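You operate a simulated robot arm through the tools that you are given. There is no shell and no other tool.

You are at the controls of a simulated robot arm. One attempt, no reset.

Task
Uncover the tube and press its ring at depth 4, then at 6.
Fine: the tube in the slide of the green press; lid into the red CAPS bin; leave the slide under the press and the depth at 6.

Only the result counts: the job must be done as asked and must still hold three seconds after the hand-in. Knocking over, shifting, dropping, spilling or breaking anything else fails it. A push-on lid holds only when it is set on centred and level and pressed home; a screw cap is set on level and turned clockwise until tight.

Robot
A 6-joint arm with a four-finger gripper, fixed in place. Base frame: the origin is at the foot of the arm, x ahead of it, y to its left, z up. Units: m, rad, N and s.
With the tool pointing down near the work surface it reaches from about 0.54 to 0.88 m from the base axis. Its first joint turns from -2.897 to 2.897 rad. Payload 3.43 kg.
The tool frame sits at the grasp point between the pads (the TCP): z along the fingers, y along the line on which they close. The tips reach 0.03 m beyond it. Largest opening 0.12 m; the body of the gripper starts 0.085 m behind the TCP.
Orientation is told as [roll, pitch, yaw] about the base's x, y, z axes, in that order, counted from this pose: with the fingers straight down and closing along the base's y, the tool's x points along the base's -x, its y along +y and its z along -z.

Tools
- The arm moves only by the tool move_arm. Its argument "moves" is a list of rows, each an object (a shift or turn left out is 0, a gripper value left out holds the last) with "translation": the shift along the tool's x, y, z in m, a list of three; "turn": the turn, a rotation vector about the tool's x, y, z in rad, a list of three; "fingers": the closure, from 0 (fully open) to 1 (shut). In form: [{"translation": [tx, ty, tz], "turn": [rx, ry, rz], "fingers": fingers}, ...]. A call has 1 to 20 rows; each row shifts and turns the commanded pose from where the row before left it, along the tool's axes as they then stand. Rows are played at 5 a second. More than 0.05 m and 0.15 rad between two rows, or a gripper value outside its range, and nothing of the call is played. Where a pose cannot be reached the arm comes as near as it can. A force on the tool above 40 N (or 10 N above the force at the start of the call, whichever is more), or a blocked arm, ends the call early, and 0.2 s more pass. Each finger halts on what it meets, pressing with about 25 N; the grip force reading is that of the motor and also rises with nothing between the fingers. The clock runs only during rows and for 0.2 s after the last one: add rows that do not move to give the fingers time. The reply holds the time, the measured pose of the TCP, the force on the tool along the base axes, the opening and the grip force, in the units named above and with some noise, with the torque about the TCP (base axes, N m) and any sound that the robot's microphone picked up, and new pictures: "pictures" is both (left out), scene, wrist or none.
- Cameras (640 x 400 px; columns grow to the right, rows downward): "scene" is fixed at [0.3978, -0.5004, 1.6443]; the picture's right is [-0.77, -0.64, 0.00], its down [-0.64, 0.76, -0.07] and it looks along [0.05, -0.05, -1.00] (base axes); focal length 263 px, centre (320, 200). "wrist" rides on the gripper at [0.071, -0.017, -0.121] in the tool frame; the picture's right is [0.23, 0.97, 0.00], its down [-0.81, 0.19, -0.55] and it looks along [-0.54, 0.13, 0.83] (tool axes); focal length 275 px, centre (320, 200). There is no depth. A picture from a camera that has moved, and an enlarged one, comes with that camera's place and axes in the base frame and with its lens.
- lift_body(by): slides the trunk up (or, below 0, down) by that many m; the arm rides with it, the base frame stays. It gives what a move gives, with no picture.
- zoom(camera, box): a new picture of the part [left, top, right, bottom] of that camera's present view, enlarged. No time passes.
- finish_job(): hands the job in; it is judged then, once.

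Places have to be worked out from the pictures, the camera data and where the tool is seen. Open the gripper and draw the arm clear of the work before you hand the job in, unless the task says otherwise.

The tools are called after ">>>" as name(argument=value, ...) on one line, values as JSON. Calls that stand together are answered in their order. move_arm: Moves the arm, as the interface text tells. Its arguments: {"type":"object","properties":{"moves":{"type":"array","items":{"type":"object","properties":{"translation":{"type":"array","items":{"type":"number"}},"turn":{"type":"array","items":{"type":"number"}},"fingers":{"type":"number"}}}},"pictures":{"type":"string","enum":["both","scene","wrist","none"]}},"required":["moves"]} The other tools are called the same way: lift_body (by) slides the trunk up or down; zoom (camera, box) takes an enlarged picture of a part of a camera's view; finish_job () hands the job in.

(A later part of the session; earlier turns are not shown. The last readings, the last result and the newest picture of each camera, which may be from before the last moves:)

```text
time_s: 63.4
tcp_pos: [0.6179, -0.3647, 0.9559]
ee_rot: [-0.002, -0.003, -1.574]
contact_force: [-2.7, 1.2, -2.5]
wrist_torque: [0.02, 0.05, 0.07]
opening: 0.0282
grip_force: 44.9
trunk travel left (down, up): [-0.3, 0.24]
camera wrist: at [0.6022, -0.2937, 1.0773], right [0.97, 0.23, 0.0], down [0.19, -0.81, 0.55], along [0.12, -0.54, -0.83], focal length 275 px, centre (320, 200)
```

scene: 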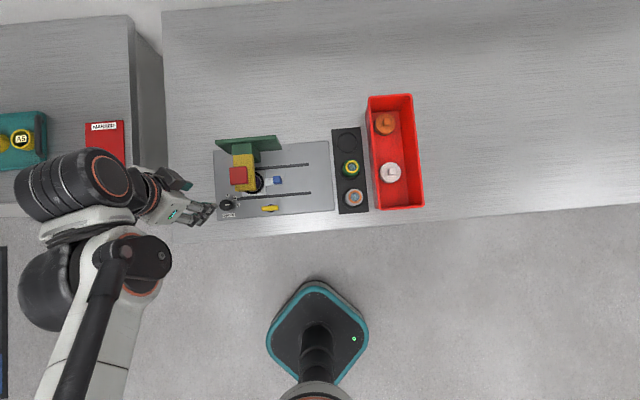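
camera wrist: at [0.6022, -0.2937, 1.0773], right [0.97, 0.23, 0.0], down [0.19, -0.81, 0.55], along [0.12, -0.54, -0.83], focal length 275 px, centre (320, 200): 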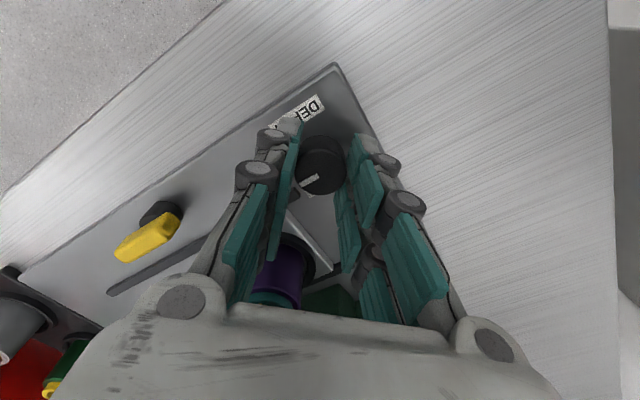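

Gripped at 28 mm with little side load. I turn the dial counter-clockwise (toward 4) a first 0.2 rad and check the torque.

>>> move_arm(moves=[{"turn": [0, 0, -0.1]}, {"turn": [0, 0, -0.1]}, {"turn": [0, 0, 0]}], pictures="none")

>>> zoom(camera="wrist", box=[260, 90, 380, 210])

```text
time_s: 64.2
tcp_pos: [0.619, -0.3644, 0.9565]
ee_rot: [-0.005, -0.001, -1.373]
contact_force: [-4.2, 2.1, -3.0]
wrist_torque: [0.09, 0.1, 0.0]
opening: 0.0279
grip_force: 45.1
trunk travel left (down, up): [-0.3, 0.24]
```

```text
3.33 times, centred on (320, 150) of wrist
camera zoom: at [0.5885, -0.2984, 1.0774], right [0.91, 0.42, -0.01], down [0.35, -0.76, 0.55], along [0.23, -0.5, -0.83], focal length 918 px, centre (320, 367)
```

zoom: 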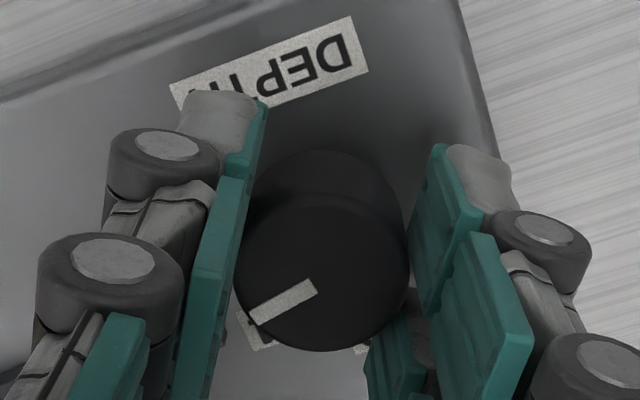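

The dial turns with the fingers. I complete the 45° turn to the 4 mark.

>>> move_arm(moves=[{"turn": [0, 0, -0.1]}, {"turn": [0, 0, -0.1]}, {"turn": [0, 0, -0.1]}, {"turn": [0, 0, -0.1]}, {"turn": [0, 0, -0.1]}, {"turn": [0, 0, -0.085]}, {"turn": [0, 0, 0]}], pictures="wrist")

>>> zoom(camera="wrist", box=[260, 90, 380, 210])

```text
time_s: 65.8
tcp_pos: [0.6187, -0.3641, 0.9565]
ee_rot: [-0.005, 0.001, -0.786]
contact_force: [-2.0, 8.6, -3.7]
wrist_torque: [0.24, 0.02, 0.04]
opening: 0.0278
grip_force: 44.7
trunk travel left (down, up): [-0.3, 0.24]
camera wrist: at [0.5572, -0.3261, 1.0776], right [0.53, 0.85, 0.0], down [0.71, -0.44, 0.55], along [0.47, -0.29, -0.83], focal length 275 px, centre (320, 200)
```

wrist: 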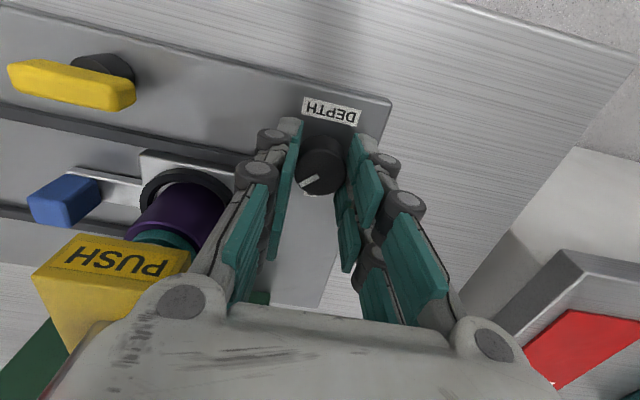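

```text
3.33 times, centred on (320, 150) of wrist
camera zoom: at [0.5572, -0.3261, 1.0776], right [0.53, 0.85, 0.0], down [0.71, -0.44, 0.55], along [0.47, -0.29, -0.83], focal length 918 px, centre (320, 367)
```

zoom: 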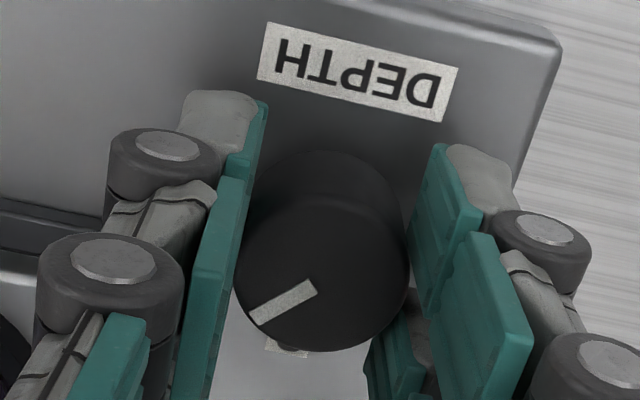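

The dial has followed a 45° turn. I open slightly, rise, and check the mark against "4".

>>> move_arm(moves=[{"fingers": 0.75}, {"fingers": 0.65}, {"fingers": 0.65}, {"translation": [0, 0, -0.01]}, {"translation": [0, 0, -0.03]}, {"translation": [0, 0, -0.04]}, {"translation": [0.01, 0, -0.04]}, {"translation": [0.02, 0, -0.02]}, {"translation": [0, 0, 0]}], pictures="both")

>>> zoom(camera="wrist", box=[260, 70, 380, 180])

```text
time_s: 67.8
tcp_pos: [0.5984, -0.3434, 1.0962]
ee_rot: [-0.006, -0.001, -0.786]
contact_force: [0.2, 0.7, -0.1]
wrist_torque: [0.01, -0.01, 0.0]
opening: 0.042
grip_force: 0.1
trunk travel left (down, up): [-0.3, 0.24]
camera wrist: at [0.5357, -0.3045, 1.2185], right [0.53, 0.85, 0.0], down [0.71, -0.44, 0.55], along [0.47, -0.29, -0.83], focal length 275 px, centre (320, 200)
```

scene: 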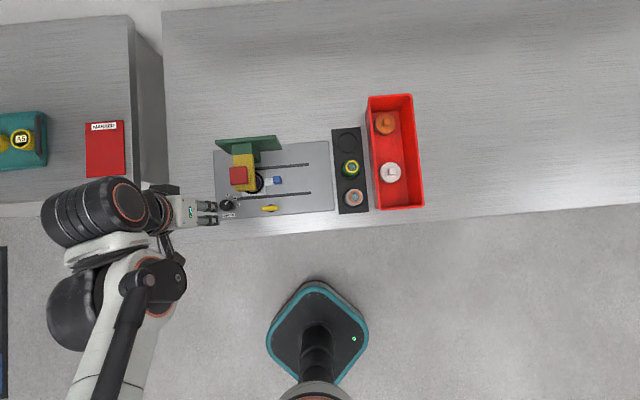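
wrist: 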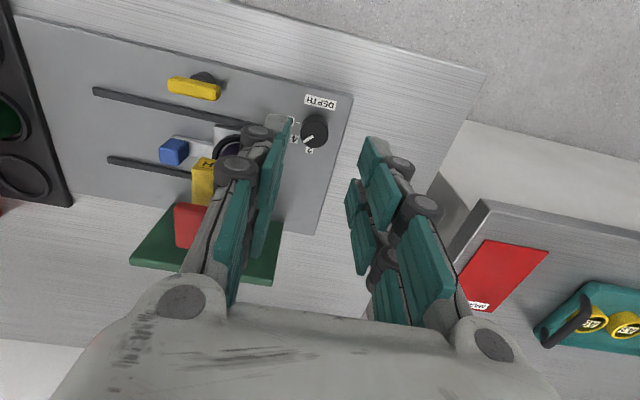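

```text
3.64 times, centred on (320, 125) of wrist
camera zoom: at [0.5357, -0.3045, 1.2185], right [0.53, 0.85, 0.0], down [0.71, -0.44, 0.55], along [0.47, -0.29, -0.83], focal length 1001 px, centre (320, 473)
```

zoom: 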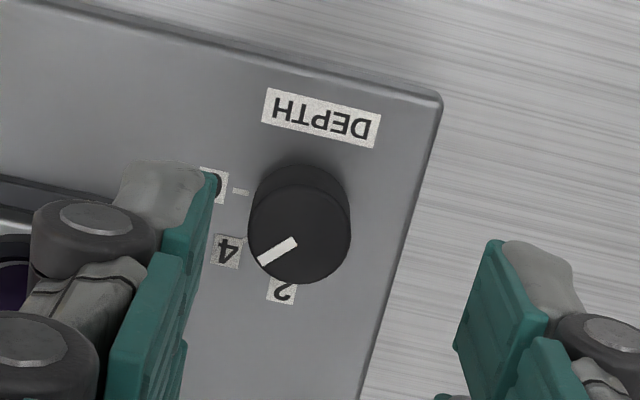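

>>> zoom(camera="scene", box=[210, 180, 270, 225])

>>> zoom(camera="wrist", box=[285, 85, 345, 160])

```text
8.89 times, centred on (240, 202) of scene
camera zoom: at [0.3978, -0.5004, 1.6443], right [-0.77, -0.64, 0.0], down [-0.64, 0.76, -0.07], along [0.05, -0.05, -1.0], focal length 2338 px, centre (1031, 178)
```

zoom: 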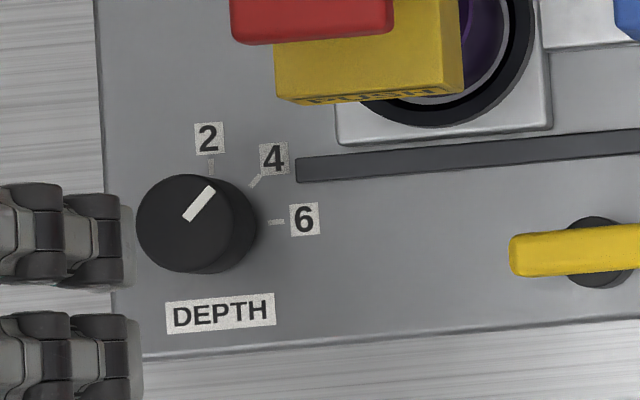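

```text
5.33 times, centred on (315, 122) of wrist
camera zoom: at [0.5357, -0.3045, 1.2185], right [0.53, 0.85, 0.0], down [0.71, -0.44, 0.55], along [0.47, -0.29, -0.83], focal length 1468 px, centre (347, 613)
```

zoom: 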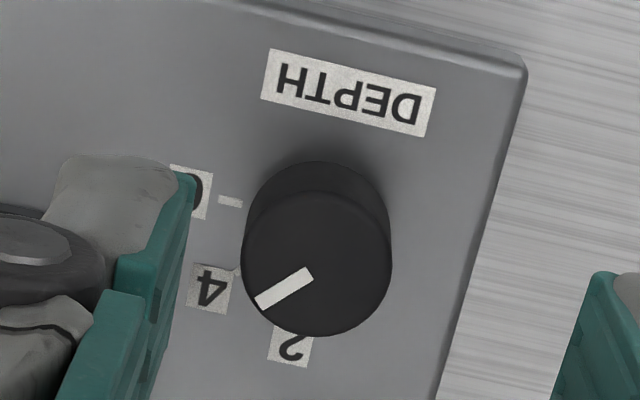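

The scene view shows the mark at ~47° against the "4" tick's ~44°, clearly at 4. Now I raise, close the fingers and move above the red press button at ≈(0.6035, −0.4565).

>>> move_arm(moves=[{"translation": [0, 0, -0.03], "fingers": 1.0}, {"translation": [0, 0, -0.025], "fingers": 1.0}, {"translation": [-0.0279, -0.0255, 0]}, {"translation": [-0.0279, -0.0255, 0]}, {"translation": [-0.0278, -0.0254, 0]}, {"translation": [0, 0, 0]}])

>>> zoom(camera="wrist", box=[240, 60, 400, 200])

```text
time_s: 69.2
tcp_pos: [0.6031, -0.4561, 1.1514]
ee_rot: [-0.005, 0.001, -0.789]
contact_force: [-0.7, -0.2, -0.2]
wrist_torque: [0.01, -0.01, -0.02]
opening: 0.0003
grip_force: 24.7
trunk travel left (down, up): [-0.3, 0.24]
camera wrist: at [0.5404, -0.4177, 1.2726], right [0.53, 0.85, 0.0], down [0.71, -0.44, 0.55], along [0.47, -0.29, -0.83], focal length 275 px, centre (320, 200)
```

scene: 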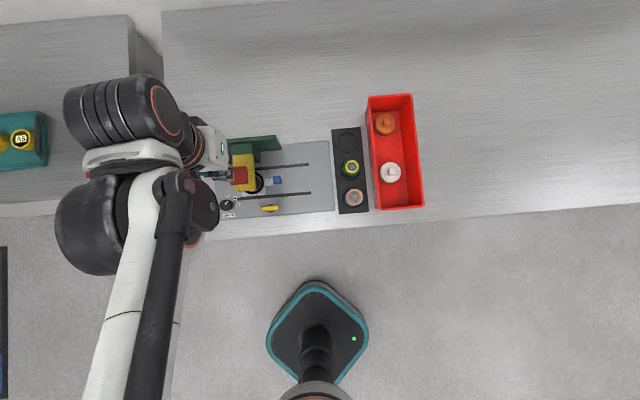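
wrist: 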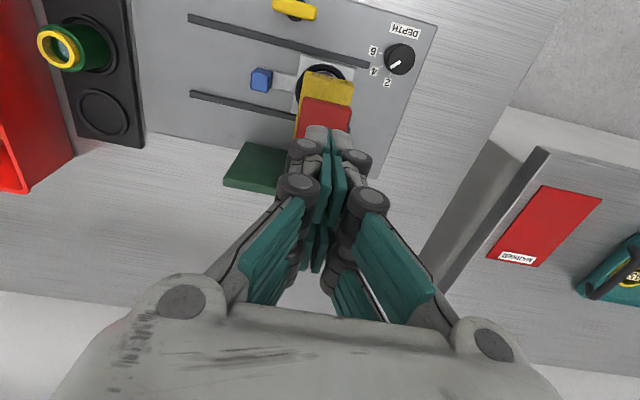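

```text
2.86 times, centred on (320, 130) of wrist
camera zoom: at [0.5404, -0.4177, 1.2726], right [0.53, 0.85, 0.0], down [0.71, -0.44, 0.55], along [0.47, -0.29, -0.83], focal length 786 px, centre (320, 400)
```

zoom: 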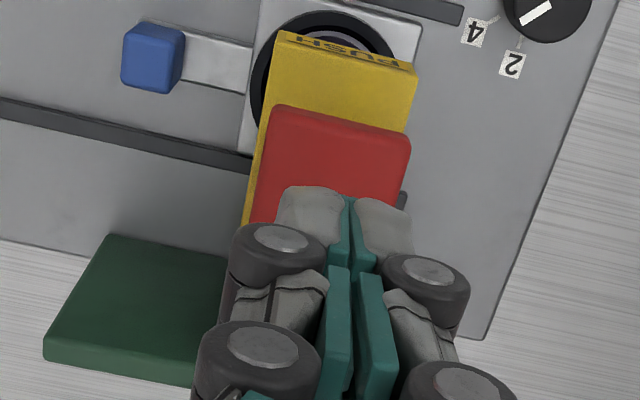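

The fingertips are above the button centre within ~2 mm. I descend to just above it.

>>> move_arm(moves=[{"translation": [0, 0.002, 0.025]}, {"translation": [0, 0, 0.025]}, {"translation": [0, 0, 0]}], pictures="wrist")

>>> move_arm(moves=[{"translation": [0, 0, 0.003]}, {"translation": [0, 0, 0.003]}, {"translation": [0, 0, 0]}], pictures="none")

```text
time_s: 70.0
tcp_pos: [0.6033, -0.4567, 1.1008]
ee_rot: [-0.006, 0.0, -0.788]
contact_force: [0.2, 0.1, 0.2]
wrist_torque: [-0.01, -0.01, 0.06]
opening: 0.0
grip_force: 24.7
trunk travel left (down, up): [-0.3, 0.24]
camera wrist: at [0.5417, -0.4167, 1.2228], right [0.53, 0.85, 0.0], down [0.71, -0.44, 0.55], along [0.47, -0.29, -0.83], focal length 275 px, centre (320, 200)
```

wrist: 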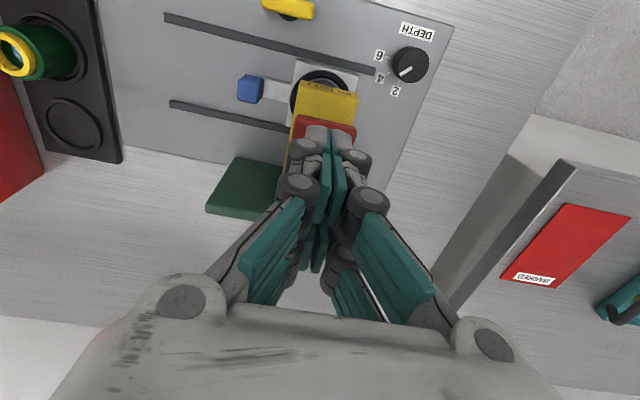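

```text
time_s: 70.8
tcp_pos: [0.6054, -0.4547, 1.0954]
ee_rot: [-0.006, 0.0, -0.789]
contact_force: [0.6, -0.2, -0.5]
wrist_torque: [0.0, -0.04, -0.03]
opening: 0.0
grip_force: 25.3
trunk travel left (down, up): [-0.3, 0.24]
```

>>> move_arm(moves=[{"translation": [0, 0, 0.002]}, {"translation": [0, 0, 0.002]}, {"translation": [0, 0, 0]}], pictures="none")

>>> move_arm(moves=[{"translation": [0, 0, 0.002]}, {"translation": [0, 0, 0.002]}, {"translation": [0, 0, 0]}], pictures="none")

>>> move_arm(moves=[{"translation": [0, 0, 0.002]}, {"translation": [0, 0, 0]}], pictures="none")

```text
time_s: 71.5
tcp_pos: [0.604, -0.4558, 1.0899]
ee_rot: [-0.006, -0.001, -0.789]
contact_force: [0.0, -0.2, 0.6]
wrist_torque: [-0.03, 0.01, -0.01]
opening: 0.0003
grip_force: 25.0
trunk travel left (down, up): [-0.3, 0.24]
```

```text
time_s: 72.3
tcp_pos: [0.6055, -0.4568, 1.0868]
ee_rot: [-0.005, 0.0, -0.789]
contact_force: [0.5, 1.0, -0.5]
wrist_torque: [0.01, 0.01, 0.01]
opening: 0.0
grip_force: 25.1
trunk travel left (down, up): [-0.3, 0.24]
```

```text
time_s: 73.0
tcp_pos: [0.6037, -0.4557, 1.0858]
ee_rot: [-0.006, 0.0, -0.79]
contact_force: [0.3, -0.3, -0.2]
wrist_torque: [-0.01, -0.01, 0.0]
opening: 0.0
grip_force: 24.9
trunk travel left (down, up): [-0.3, 0.24]
```

>>> move_arm(moves=[{"translation": [0, 0, 0.002]}, {"translation": [0, 0, 0]}], pictures="none")

>>> move_arm(moves=[{"translation": [0, 0, 0.002]}, {"translation": [0, 0, 0]}], pictures="none")

>>> move_arm(moves=[{"translation": [0, 0, 0.002]}, {"translation": [0, 0, 0]}], pictures="none")

```text
time_s: 73.5
tcp_pos: [0.6042, -0.4568, 1.0833]
ee_rot: [-0.005, 0.0, -0.79]
contact_force: [0.1, -0.1, -0.2]
wrist_torque: [0.01, 0.05, -0.01]
opening: 0.0
grip_force: 24.9
trunk travel left (down, up): [-0.3, 0.24]
```

```text
time_s: 74.2
tcp_pos: [0.6038, -0.456, 1.0817]
ee_rot: [-0.005, 0.0, -0.789]
contact_force: [0.7, 0.5, 1.7]
wrist_torque: [-0.04, 0.01, -0.01]
opening: 0.0
grip_force: 25.0
trunk travel left (down, up): [-0.3, 0.24]
```

```text
time_s: 74.8
tcp_pos: [0.6043, -0.4567, 1.0797]
ee_rot: [-0.005, 0.0, -0.788]
contact_force: [-0.8, 0.5, 1.5]
wrist_torque: [0.01, -0.03, -0.04]
opening: 0.0
grip_force: 24.9
trunk travel left (down, up): [-0.3, 0.24]
```

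Light contact (~1.5 N) begins around TCP z≈1.081. I keep pressing in 1.5–2 mm steps, watching the force profile and sounds.

>>> move_arm(moves=[{"translation": [0, 0, 0.002]}, {"translation": [0, 0, 0]}], pictures="none")

>>> move_arm(moves=[{"translation": [0, 0, 0.002]}, {"translation": [0, 0, 0]}], pictures="none")

>>> move_arm(moves=[{"translation": [0, 0, 0.002]}, {"translation": [0, 0, 0]}], pictures="wrist")

```text
time_s: 75.3
tcp_pos: [0.6046, -0.4565, 1.0777]
ee_rot: [-0.005, 0.0, -0.788]
contact_force: [0.8, -0.7, 1.8]
wrist_torque: [0.01, 0.0, -0.05]
opening: 0.0
grip_force: 24.9
trunk travel left (down, up): [-0.3, 0.24]
heard: click
```

```text
time_s: 76.0
tcp_pos: [0.6049, -0.4555, 1.0744]
ee_rot: [-0.006, -0.003, -0.789]
contact_force: [3.4, -3.0, 8.6]
wrist_torque: [-0.01, -0.14, -0.04]
opening: 0.0057
grip_force: 33.3
trunk travel left (down, up): [-0.3, 0.24]
```

```text
time_s: 76.5
tcp_pos: [0.6049, -0.4546, 1.0754]
ee_rot: [-0.006, -0.001, -0.789]
contact_force: [7.8, -5.6, 19.1]
wrist_torque: [-0.05, -0.23, 0.0]
opening: 0.0062
grip_force: 33.1
trunk travel left (down, up): [-0.3, 0.24]
camera wrist: at [0.5421, -0.4168, 1.1958], right [0.53, 0.85, 0.0], down [0.71, -0.44, 0.55], along [0.47, -0.29, -0.83], focal length 275 px, centre (320, 200)
```

wrist: 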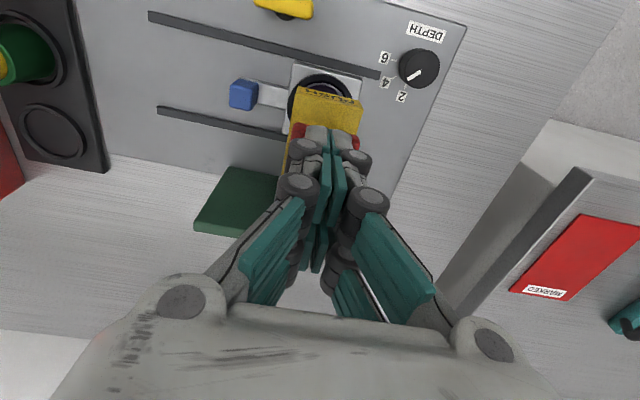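

A click was heard at TCP z≈1.078 and then a hard stop (19 N): the press bottomed at depth 4. I raise off the button and check that it springs back.

>>> move_arm(moves=[{"translation": [0, 0, -0.005]}, {"translation": [0, 0, -0.01]}, {"translation": [0, 0, -0.03]}, {"translation": [0, 0, -0.03]}, {"translation": [0, 0, 0]}])

>>> zoom(camera="wrist", box=[240, 60, 400, 200])

```text
time_s: 77.8
tcp_pos: [0.6032, -0.4566, 1.1487]
ee_rot: [-0.005, -0.001, -0.791]
contact_force: [0.3, 0.3, 0.1]
wrist_torque: [0.02, -0.05, -0.03]
opening: 0.0
grip_force: 33.8
trunk travel left (down, up): [-0.3, 0.24]
camera wrist: at [0.5421, -0.417, 1.27], right [0.53, 0.85, 0.0], down [0.71, -0.44, 0.55], along [0.47, -0.29, -0.83], focal length 275 px, centre (320, 200)
```

scene: 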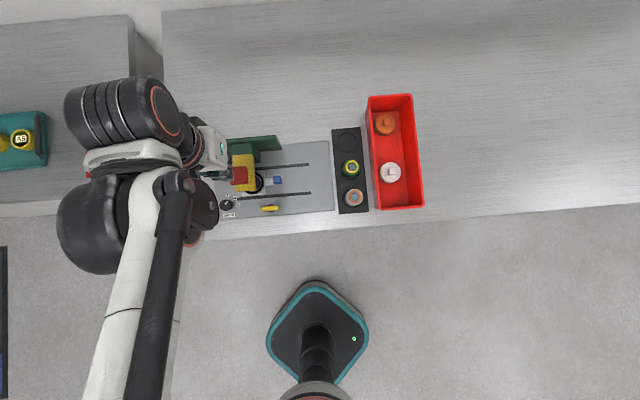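
wrist: 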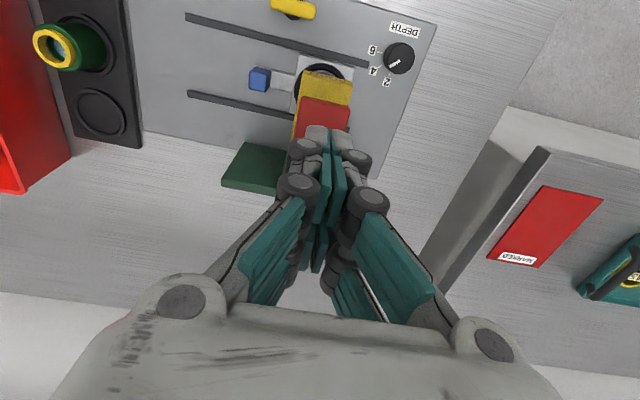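

```text
2.86 times, centred on (320, 130) of wrist
camera zoom: at [0.5421, -0.417, 1.27], right [0.53, 0.85, 0.0], down [0.71, -0.44, 0.55], along [0.47, -0.29, -0.83], focal length 786 px, centre (320, 400)
```

zoom: 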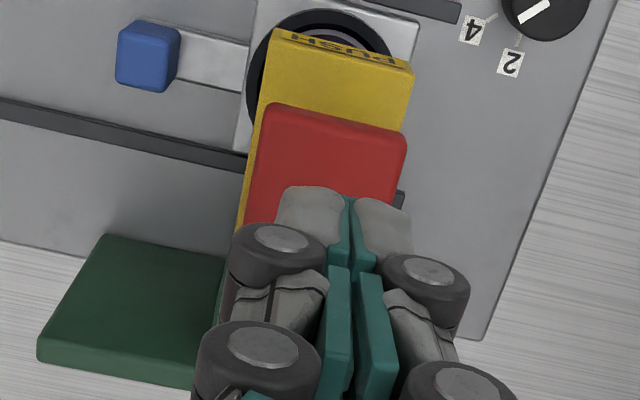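

The button has returned to its raised position. Next I go back over the dial, fingers open to 45 mm, to turn it from 4 to 6.

>>> move_arm(moves=[{"translation": [0.0183, 0.0253, 0]}, {"translation": [0.0183, 0.0253, 0], "fingers": 0.625}, {"translation": [0.0182, 0.0252, 0], "fingers": 0.625}, {"translation": [0, 0, 0.04]}, {"translation": [0, 0, 0.04]}, {"translation": [0, 0, 0.04]}, {"translation": [0, 0, 0]}], pictures="wrist")

>>> zoom(camera="wrist", box=[240, 70, 400, 200])

```text
time_s: 79.3
tcp_pos: [0.6187, -0.3644, 1.0275]
ee_rot: [-0.007, 0.0, -0.788]
contact_force: [0.4, 0.0, -0.5]
wrist_torque: [0.02, 0.03, 0.0]
opening: 0.0451
grip_force: 0.1
trunk travel left (down, up): [-0.3, 0.24]
camera wrist: at [0.5568, -0.3243, 1.15], right [0.53, 0.85, 0.0], down [0.71, -0.44, 0.55], along [0.47, -0.29, -0.83], focal length 275 px, centre (320, 200)
```

wrist: 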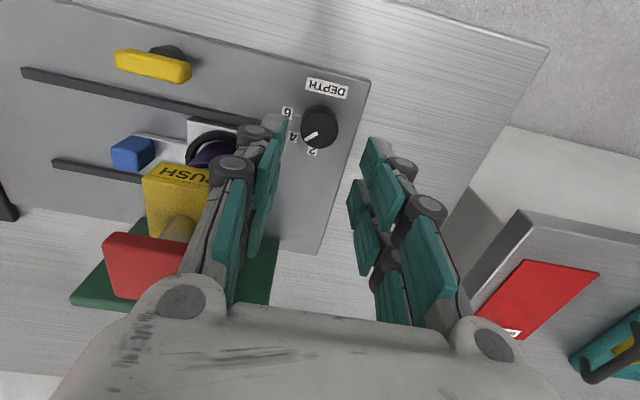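

```text
3.08 times, centred on (320, 135) of wrist
camera zoom: at [0.5568, -0.3243, 1.15], right [0.53, 0.85, 0.0], down [0.71, -0.44, 0.55], along [0.47, -0.29, -0.83], focal length 847 px, centre (320, 400)
```

zoom: 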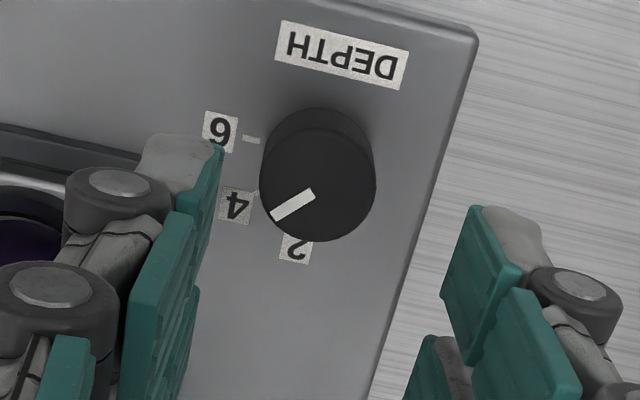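

The dial is centred under the tool. To leave more room beside the press I'll grip it at yaw ≈ −60° and turn to −105°; first rotate −15° and descend.

>>> move_arm(moves=[{"turn": [0, 0, 0.13]}, {"turn": [0, 0, 0.13]}, {"translation": [0, 0, 0.03]}, {"translation": [0, 0, 0.025]}, {"translation": [0, 0, 0.012]}, {"translation": [0, 0, 0]}], pictures="wrist")

>>> zoom(camera="wrist", box=[240, 80, 400, 210])

```text
time_s: 80.8
tcp_pos: [0.6181, -0.3653, 0.9607]
ee_rot: [-0.006, 0.0, -1.051]
contact_force: [1.2, -0.4, 0.2]
wrist_torque: [0.0, 0.01, 0.02]
opening: 0.045
grip_force: 0.0
trunk travel left (down, up): [-0.3, 0.24]
camera wrist: at [0.5686, -0.3105, 1.0828], right [0.73, 0.68, -0.01], down [0.57, -0.61, 0.55], along [0.38, -0.41, -0.83], focal length 275 px, centre (320, 200)
```

wrist: 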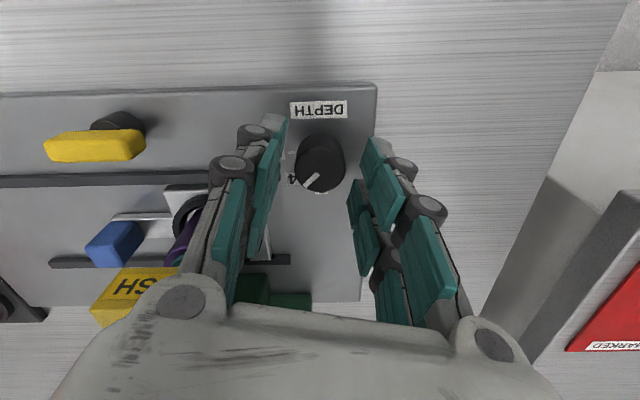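

```text
3.08 times, centred on (320, 145) of wrist
camera zoom: at [0.5686, -0.3105, 1.0828], right [0.73, 0.68, -0.01], down [0.57, -0.61, 0.55], along [0.38, -0.41, -0.83], focal length 847 px, centre (320, 369)
```

zoom: 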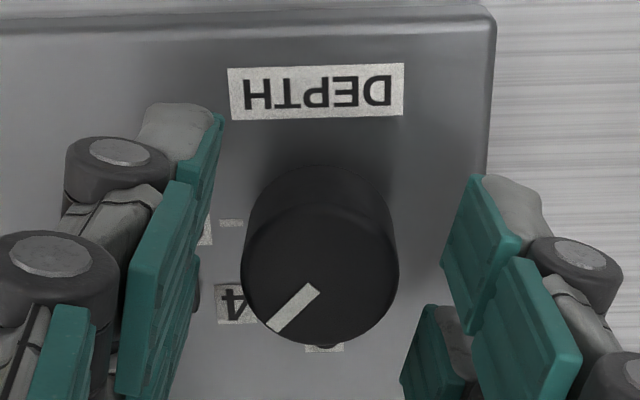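

Well centred. I close on the dial.

>>> move_arm(moves=[{"fingers": 0.75}, {"fingers": 0.9}, {"fingers": 0.9}, {"fingers": 0.9}], pictures="none")

```text
time_s: 81.8
tcp_pos: [0.6181, -0.3638, 0.9627]
ee_rot: [-0.006, -0.001, -1.05]
contact_force: [-0.3, 0.6, -1.2]
wrist_torque: [0.0, 0.02, -0.01]
opening: 0.0272
grip_force: 44.9
trunk travel left (down, up): [-0.3, 0.24]
```

>>> move_arm(moves=[{"turn": [0, 0, 0.1]}, {"turn": [0, 0, 0.1]}, {"turn": [0, 0, 0.1]}, {"turn": [0, 0, 0.1]}, {"turn": [0, 0, 0.1]}, {"turn": [0, 0, 0.1]}, {"turn": [0, 0, 0.1]}, {"turn": [0, 0, 0.085]}, {"turn": [0, 0, 0]}], pictures="wrist")

>>> zoom(camera="wrist", box=[240, 80, 400, 210])

```text
time_s: 83.8
tcp_pos: [0.6181, -0.3645, 0.9619]
ee_rot: [-0.002, -0.006, -1.834]
contact_force: [2.6, -5.0, 17.1]
wrist_torque: [-0.15, -0.06, -0.01]
opening: 0.0274
grip_force: 44.9
trunk travel left (down, up): [-0.3, 0.24]
camera wrist: at [0.621, -0.2904, 1.0827], right [1.0, -0.03, 0.0], down [-0.02, -0.83, 0.56], along [-0.02, -0.56, -0.83], focal length 275 px, centre (320, 200)
```

wrist: 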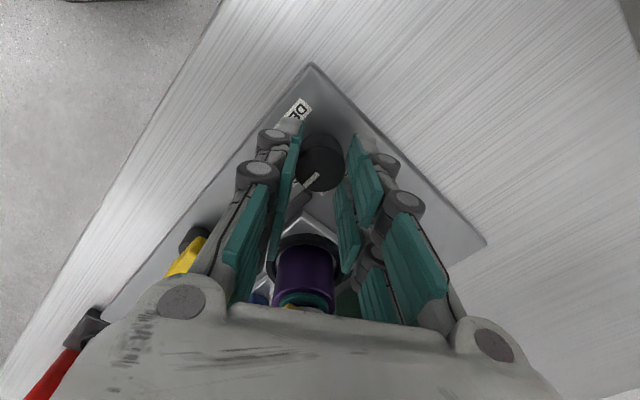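

```text
3.08 times, centred on (320, 145) of wrist
camera zoom: at [0.621, -0.2904, 1.0827], right [1.0, -0.03, 0.0], down [-0.02, -0.83, 0.56], along [-0.02, -0.56, -0.83], focal length 847 px, centre (320, 369)
```

zoom: 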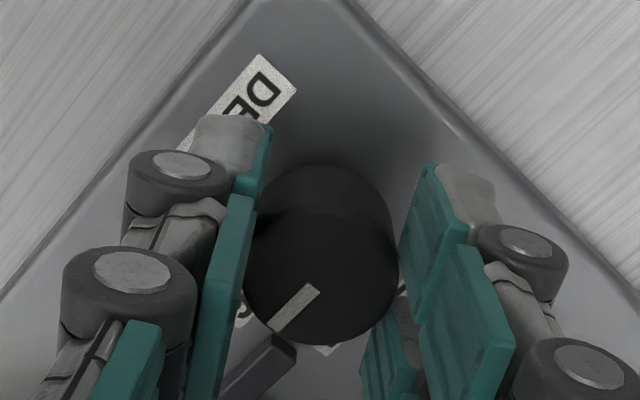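

The dial followed the 45° turn back to 6 (a small vertical grip preload of 17 N will vanish on release). I open, rise and check the mark.

>>> move_arm(moves=[{"fingers": 0.75}, {"fingers": 0.625}, {"fingers": 0.625}, {"translation": [0, 0, -0.01]}, {"translation": [0, 0, -0.03]}, {"translation": [0, 0, -0.04]}, {"translation": [0.02, 0, -0.04]}, {"translation": [0.04, 0, -0.02]}, {"translation": [0, 0, 0]}], pictures="both")

>>> zoom(camera="scene", box=[210, 180, 270, 225])

>>> zoom(camera="wrist", box=[260, 90, 380, 210])

```text
time_s: 85.8
tcp_pos: [0.6354, -0.3067, 1.0999]
ee_rot: [-0.004, -0.003, -1.832]
contact_force: [-0.1, 0.5, -0.2]
wrist_torque: [-0.01, 0.05, 0.01]
opening: 0.0451
grip_force: 0.1
trunk travel left (down, up): [-0.3, 0.24]
camera wrist: at [0.6374, -0.2325, 1.2218], right [1.0, -0.03, 0.0], down [-0.02, -0.83, 0.56], along [-0.02, -0.56, -0.83], focal length 275 px, centre (320, 200)
```

scene: 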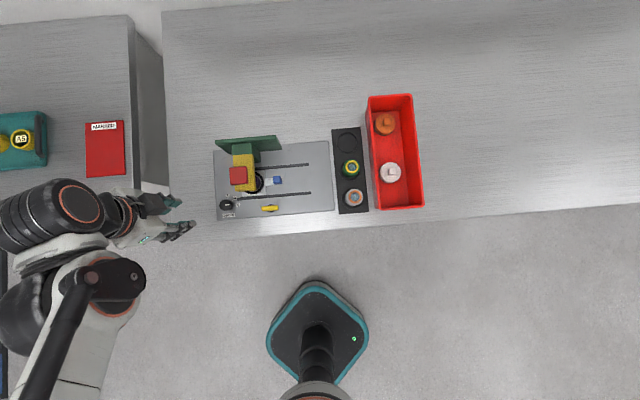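
wrist: 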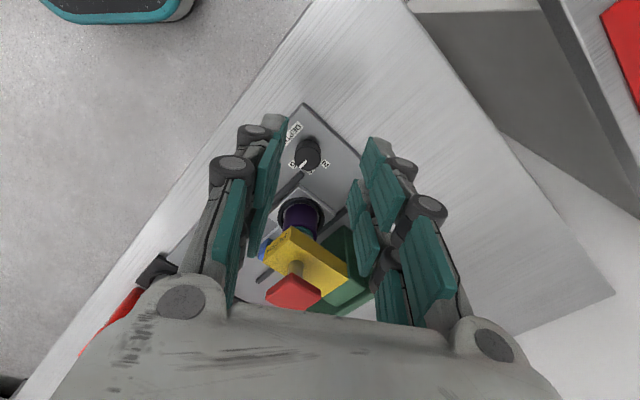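

```text
8.89 times, centred on (240, 202) of scene
camera zoom: at [0.3978, -0.5004, 1.6443], right [-0.77, -0.64, 0.0], down [-0.64, 0.76, -0.07], along [0.05, -0.05, -1.0], focal length 2338 px, centre (1031, 178)
```

zoom: 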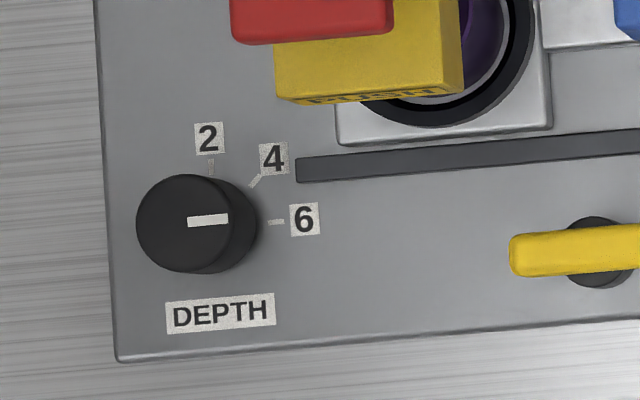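

```text
3.33 times, centred on (320, 150) of wrist
camera zoom: at [0.6374, -0.2325, 1.2218], right [1.0, -0.03, 0.0], down [-0.02, -0.83, 0.56], along [-0.02, -0.56, -0.83], focal length 918 px, centre (320, 367)
```

zoom: 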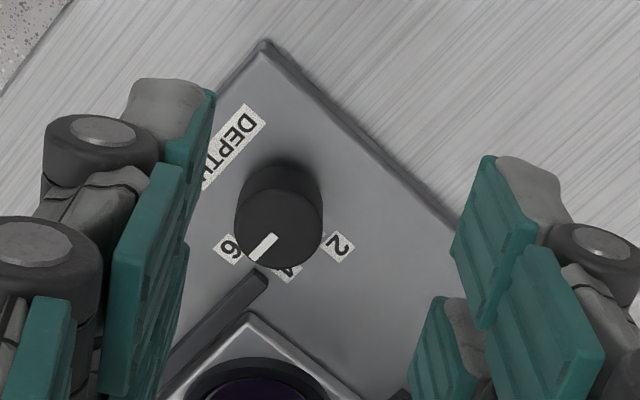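

The mark points squarely at 6. I rise, close the fingers, turn back to yaw −45° and return above the red button.

>>> move_arm(moves=[{"translation": [0, 0, -0.025], "fingers": 1.0}, {"translation": [0, 0, -0.025], "fingers": 1.0}, {"turn": [0, 0, -0.131]}, {"turn": [0, 0, -0.131]}, {"turn": [0, 0, -0.131]}, {"turn": [0, 0, -0.131]}, {"turn": [0, 0, -0.131]}, {"turn": [0, 0, -0.131]}, {"turn": [0, 0, -0.131]}, {"turn": [0, 0, -0.13]}, {"translation": [-0.0209, -0.032, 0]}, {"translation": [-0.0209, -0.032, 0]}, {"translation": [-0.0209, -0.032, 0]}, {"translation": [-0.0207, -0.0318, 0]}, {"translation": [0, 0, 0]}])

>>> zoom(camera="wrist", box=[240, 60, 400, 200])

```text
time_s: 89.0
tcp_pos: [0.603, -0.4549, 1.153]
ee_rot: [-0.005, 0.0, -0.786]
contact_force: [-0.2, 1.8, 0.1]
wrist_torque: [-0.01, 0.02, -0.05]
opening: 0.0
grip_force: 25.3
trunk travel left (down, up): [-0.3, 0.24]
camera wrist: at [0.5409, -0.416, 1.274], right [0.53, 0.85, 0.0], down [0.71, -0.44, 0.55], along [0.47, -0.29, -0.83], focal length 275 px, centre (320, 200)
```

scene: 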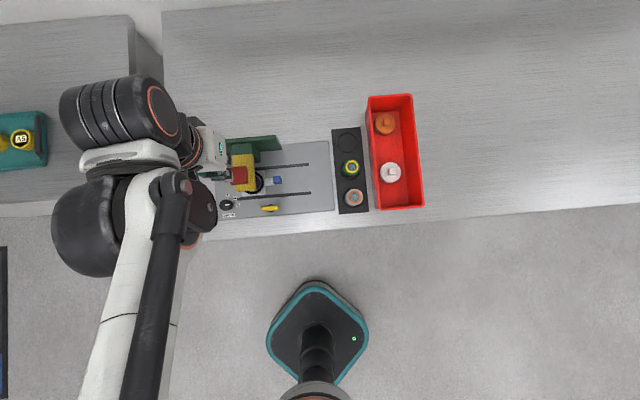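
wrist: 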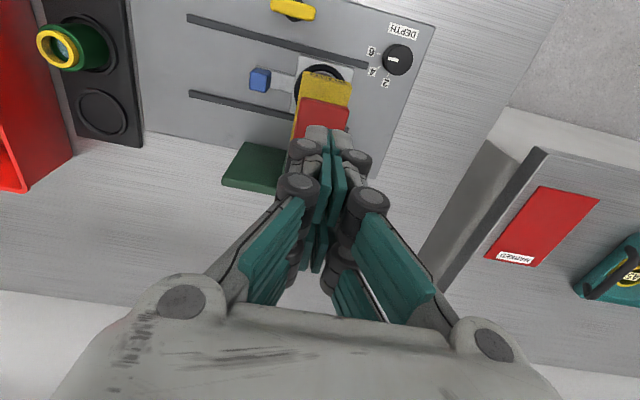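

```text
2.86 times, centred on (320, 130) of wrist
camera zoom: at [0.5409, -0.416, 1.274], right [0.53, 0.85, 0.0], down [0.71, -0.44, 0.55], along [0.47, -0.29, -0.83], focal length 786 px, centre (320, 400)
```

zoom: 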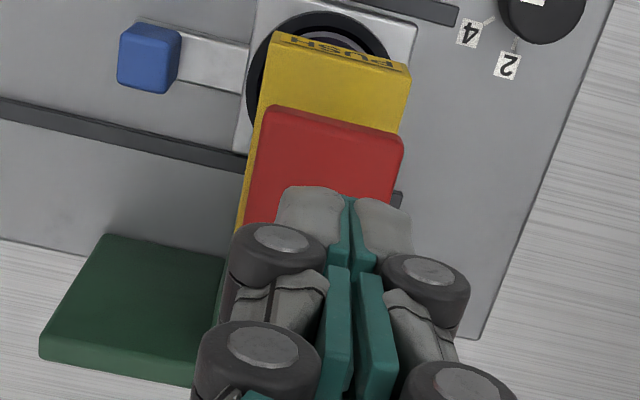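

The button is centred under the closed fingertips and the dial shows 6. I descend to just above the button and then press in 2 mm steps.

>>> move_arm(moves=[{"translation": [0, 0, 0.03]}, {"translation": [0, 0, 0.03]}, {"translation": [0, 0, 0.006]}, {"translation": [0, 0, 0]}], pictures="none")

>>> move_arm(moves=[{"translation": [0, 0, 0.002]}, {"translation": [0, 0, 0.002]}, {"translation": [0, 0, 0]}], pictures="none")

>>> move_arm(moves=[{"translation": [0, 0, 0.002]}, {"translation": [0, 0, 0]}], pictures="none")

>>> move_arm(moves=[{"translation": [0, 0, 0.002]}, {"translation": [0, 0, 0]}], pictures="none")

```text
time_s: 90.0
tcp_pos: [0.6046, -0.4547, 1.0846]
ee_rot: [-0.005, 0.001, -0.786]
contact_force: [0.0, 0.1, -0.5]
wrist_torque: [-0.03, 0.04, -0.03]
opening: 0.0001
grip_force: 25.0
trunk travel left (down, up): [-0.3, 0.24]
```

```text
time_s: 90.8
tcp_pos: [0.603, -0.4551, 1.0827]
ee_rot: [-0.005, 0.0, -0.787]
contact_force: [0.6, -0.6, 1.5]
wrist_torque: [0.03, -0.02, -0.01]
opening: 0.0
grip_force: 24.9
trunk travel left (down, up): [-0.3, 0.24]
```

```text
time_s: 91.3
tcp_pos: [0.6041, -0.4557, 1.0786]
ee_rot: [-0.007, -0.001, -0.785]
contact_force: [1.6, 0.4, 1.5]
wrist_torque: [-0.03, -0.03, 0.0]
opening: 0.0001
grip_force: 25.1
trunk travel left (down, up): [-0.3, 0.24]
```

```text
time_s: 92.0
tcp_pos: [0.6031, -0.4547, 1.0771]
ee_rot: [-0.006, 0.0, -0.784]
contact_force: [1.4, 0.4, 1.6]
wrist_torque: [0.02, -0.07, -0.03]
opening: 0.0
grip_force: 25.6
trunk travel left (down, up): [-0.3, 0.24]
heard: click
```

Click heard again at z≈1.077; I continue pressing to the hard stop, which should now be deeper.

>>> move_arm(moves=[{"translation": [0, 0, 0.002]}, {"translation": [0, 0, 0]}], pictures="none")

>>> move_arm(moves=[{"translation": [0, 0, 0.002]}, {"translation": [0, 0, 0]}], pictures="none")

```text
time_s: 92.5
tcp_pos: [0.6039, -0.4551, 1.0755]
ee_rot: [-0.005, 0.001, -0.785]
contact_force: [1.1, 0.0, 3.4]
wrist_torque: [0.02, -0.08, 0.02]
opening: 0.0001
grip_force: 24.6
trunk travel left (down, up): [-0.3, 0.24]
```

```text
time_s: 93.2
tcp_pos: [0.604, -0.4551, 1.0727]
ee_rot: [-0.003, 0.001, -0.784]
contact_force: [2.7, -1.7, 7.9]
wrist_torque: [-0.05, -0.12, -0.01]
opening: 0.006
grip_force: 33.1
trunk travel left (down, up): [-0.3, 0.24]
```

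>>> move_arm(moves=[{"translation": [0, 0, 0.002]}, {"translation": [0, 0, 0]}], pictures="wrist")

```text
time_s: 93.8
tcp_pos: [0.6049, -0.4549, 1.0726]
ee_rot: [-0.006, -0.002, -0.786]
contact_force: [7.4, -5.6, 23.5]
wrist_torque: [-0.03, -0.2, 0.02]
opening: 0.006
grip_force: 33.7
trunk travel left (down, up): [-0.3, 0.24]
camera wrist: at [0.5407, -0.4157, 1.1937], right [0.53, 0.85, 0.0], down [0.71, -0.44, 0.55], along [0.47, -0.29, -0.83], focal length 275 px, centre (320, 200)
```

wrist: 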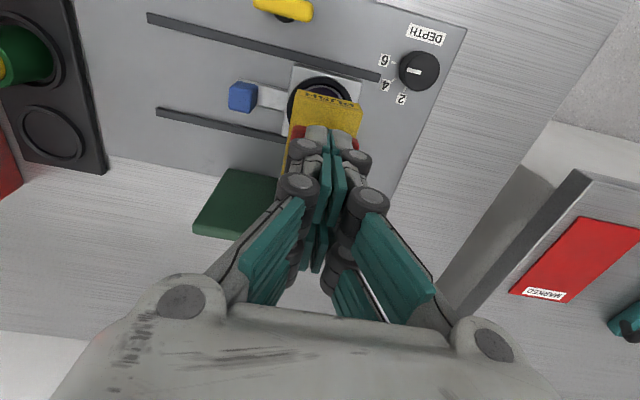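

The second press bottomed ~2 mm deeper than the first (23 N), consistent with depth 6 versus 4. I lift off and check everything.

>>> move_arm(moves=[{"translation": [0, 0, -0.005]}, {"translation": [0, 0, -0.01]}, {"translation": [0, 0, -0.03]}, {"translation": [0, 0, -0.04]}, {"translation": [0.04, 0, -0.02]}, {"translation": [0.045, 0, 0]}, {"translation": [0.045, 0, 0]}, {"translation": [0.045, 0, 0], "fingers": 0.3}, {"translation": [0, 0, 0], "fingers": 0.3}])

>>> zoom(camera="scene", box=[200, 120, 340, 230])

>>> zoom(camera="wrist", box=[200, 60, 440, 240])

>>> zoom(camera="scene", box=[320, 85, 440, 220])

```text
time_s: 95.8
tcp_pos: [0.4807, -0.3312, 1.1763]
ee_rot: [-0.005, 0.0, -0.788]
contact_force: [-0.1, -0.2, -0.2]
wrist_torque: [0.04, -0.01, 0.0]
opening: 0.084
grip_force: 0.0
trunk travel left (down, up): [-0.3, 0.24]
camera wrist: at [0.4184, -0.2922, 1.2972], right [0.53, 0.85, 0.0], down [0.71, -0.44, 0.55], along [0.47, -0.29, -0.83], focal length 275 px, centre (320, 200)
```

scene: 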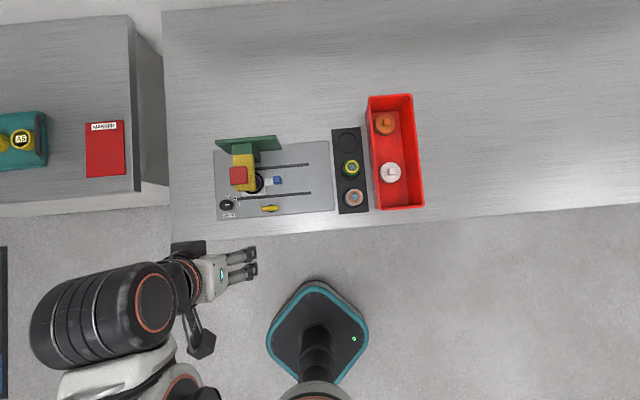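
wrist: 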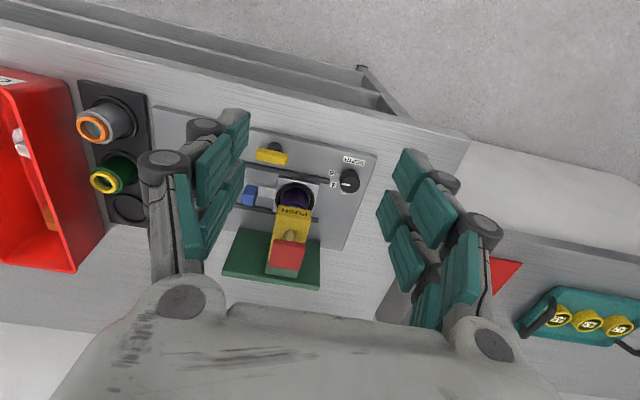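

```text
3.64 times, centred on (270, 175) of scene
camera zoom: at [0.3978, -0.5004, 1.6443], right [-0.77, -0.64, 0.0], down [-0.64, 0.76, -0.07], along [0.05, -0.05, -1.0], focal length 956 px, centre (502, 291)
```

zoom: 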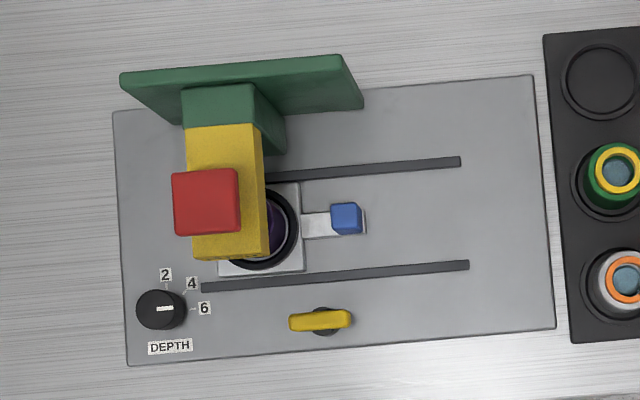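

```text
2.22 times, centred on (320, 150) of wrist
camera zoom: at [0.4184, -0.2922, 1.2972], right [0.53, 0.85, 0.0], down [0.71, -0.44, 0.55], along [0.47, -0.29, -0.83], focal length 612 px, centre (320, 311)
```

zoom: 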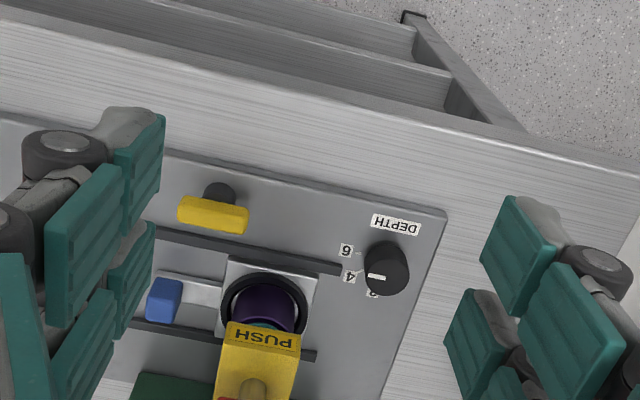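

```text
2.96 times, centred on (380, 152) of scene
camera zoom: at [0.3978, -0.5004, 1.6443], right [-0.77, -0.64, 0.0], down [-0.64, 0.76, -0.07], along [0.05, -0.05, -1.0], focal length 779 px, centre (142, 341)
```

zoom: 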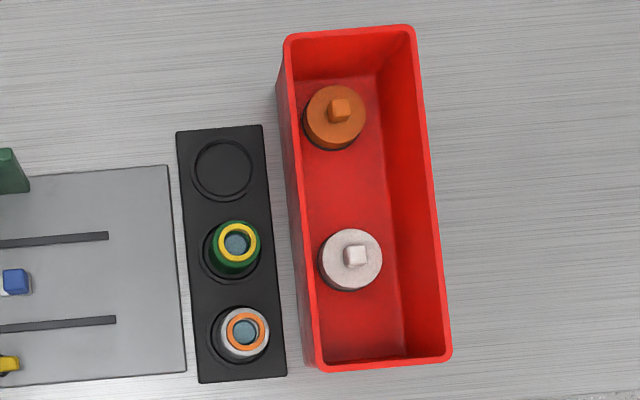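

The slide is under the press, dial at 6, button up, lid in the bin, nothing else shifted. Before handing in I'll take one look at the ring from the handle side (same viewpoint as before the pressing) without touching anything.

>>> move_arm(moves=[{"turn": [0, 0, -0.143], "fingers": 0.65}, {"turn": [0, 0, -0.143]}, {"turn": [0, 0, -0.143]}, {"turn": [0, 0, -0.143]}, {"turn": [0, 0, -0.143]}, {"turn": [0, 0, -0.143]}, {"turn": [0, 0, -0.143]}, {"turn": [0, 0, -0.143]}, {"turn": [0, 0, -0.143]}, {"turn": [0, 0, -0.143]}, {"turn": [0, 0, -0.143]}, {"translation": [0.0277, -0.0354, 0]}, {"translation": [0.0277, -0.0354, 0]}, {"translation": [0.0277, -0.0354, 0]}, {"translation": [0.0277, -0.0354, 0]}, {"translation": [0.0277, -0.0355, 0]}, {"translation": [0, 0, 0]}], pictures="wrist")

```text
time_s: 99.3
tcp_pos: [0.507, -0.5547, 1.1775]
ee_rot: [0.001, 0.006, 0.787]
contact_force: [-0.4, -0.2, -0.4]
wrist_torque: [0.02, -0.02, 0.02]
opening: 0.0422
grip_force: 0.0
trunk travel left (down, up): [-0.3, 0.24]
camera wrist: at [0.4696, -0.6158, 1.2996], right [-0.85, 0.52, 0.0], down [0.44, 0.71, 0.55], along [0.29, 0.47, -0.84], focal length 275 px, centre (320, 200)
```

wrist: 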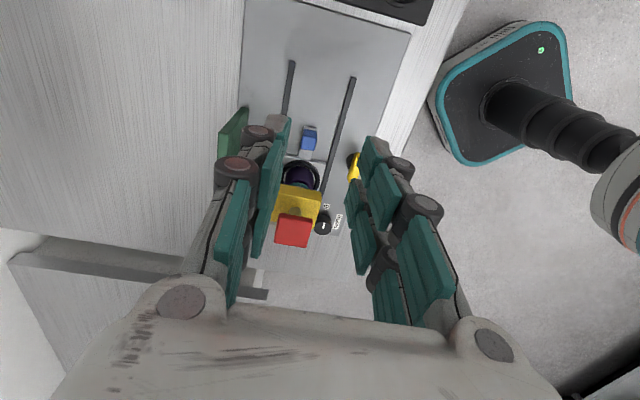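

>>> move_arm(moves=[{"translation": [0.026, 0, 0.035]}, {"translation": [0, 0, 0.045]}, {"translation": [0, 0, 0.045]}, {"translation": [0, 0, 0]}], pictures="wrist")

>>> zoom(camera="wrist", box=[250, 190, 370, 310])

```text
time_s: 100.3
tcp_pos: [0.4888, -0.5728, 1.053]
ee_rot: [0.0, 0.004, 0.786]
contact_force: [-0.2, 0.6, 0.1]
wrist_torque: [-0.02, 0.0, 0.01]
opening: 0.0418
grip_force: 0.1
trunk travel left (down, up): [-0.3, 0.24]
camera wrist: at [0.45, -0.635, 1.1746], right [-0.85, 0.52, 0.0], down [0.44, 0.71, 0.55], along [0.29, 0.47, -0.84], focal length 275 px, centre (320, 200)
```

wrist: 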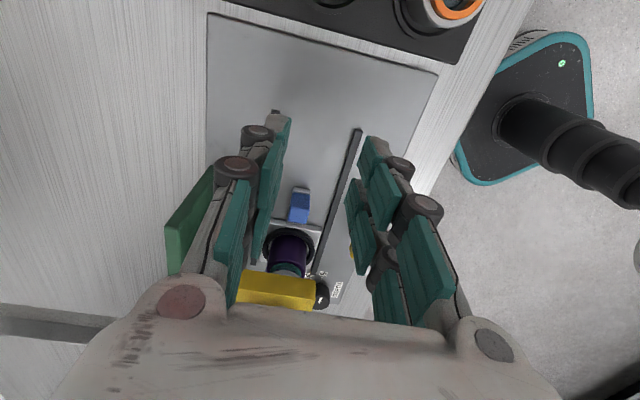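

```text
3.33 times, centred on (310, 250) of wrist
camera zoom: at [0.45, -0.635, 1.1746], right [-0.85, 0.52, 0.0], down [0.44, 0.71, 0.55], along [0.29, 0.47, -0.84], focal length 918 px, centre (353, 33)
```

zoom: 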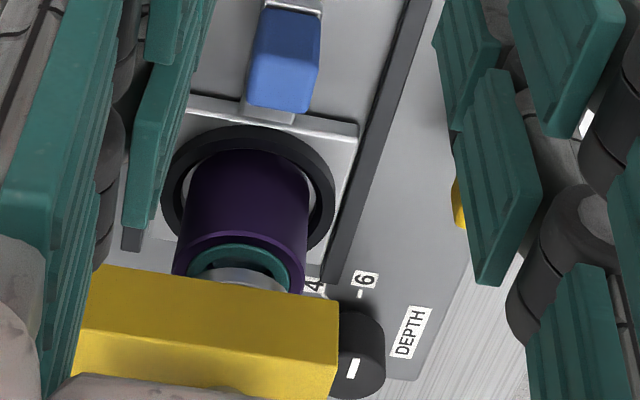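

The ring now sits lower in the purple body beneath the raised ram head, with the slide, handle and dial (6) in place. I rise, draw the arm back clear of the work with the gripper open, and take a final look.

>>> move_arm(moves=[{"translation": [0, 0, -0.04]}, {"translation": [0, 0, -0.045]}, {"translation": [0, 0, -0.045]}, {"translation": [0, 0.045, 0], "fingers": 0.2}, {"translation": [0, 0.045, 0], "fingers": 0.2}, {"translation": [0, 0.045, 0], "fingers": 0.2}, {"translation": [0, 0.045, 0], "fingers": 0.2}, {"translation": [0, 0, 0], "fingers": 0.2}])

>>> zoom(camera="scene", box=[200, 85, 440, 230])

```text
time_s: 102.2
tcp_pos: [0.3636, -0.4455, 1.1824]
ee_rot: [0.0, 0.006, 0.788]
contact_force: [-0.7, 0.7, 0.7]
wrist_torque: [0.02, -0.05, -0.02]
opening: 0.0958
grip_force: 0.1
trunk travel left (down, up): [-0.3, 0.24]
camera wrist: at [0.3247, -0.5072, 1.3046], right [-0.85, 0.52, 0.0], down [0.44, 0.71, 0.55], along [0.29, 0.47, -0.84], focal length 275 px, centre (320, 200)
```

scene: 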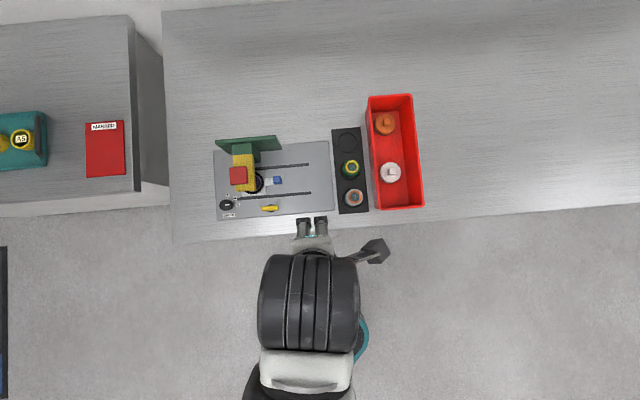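
wrist: 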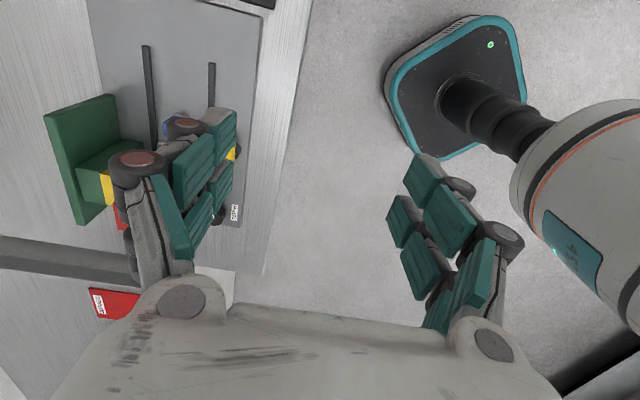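

```text
2.67 times, centred on (320, 158) of scene
camera zoom: at [0.3978, -0.5004, 1.6443], right [-0.77, -0.64, 0.0], down [-0.64, 0.76, -0.07], along [0.05, -0.05, -1.0], focal length 701 px, centre (320, 313)
```

zoom: 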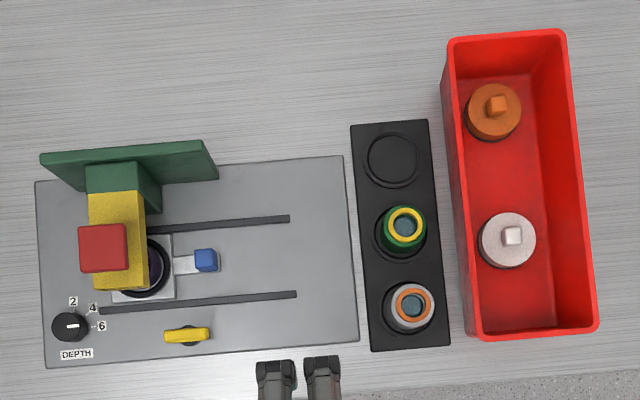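

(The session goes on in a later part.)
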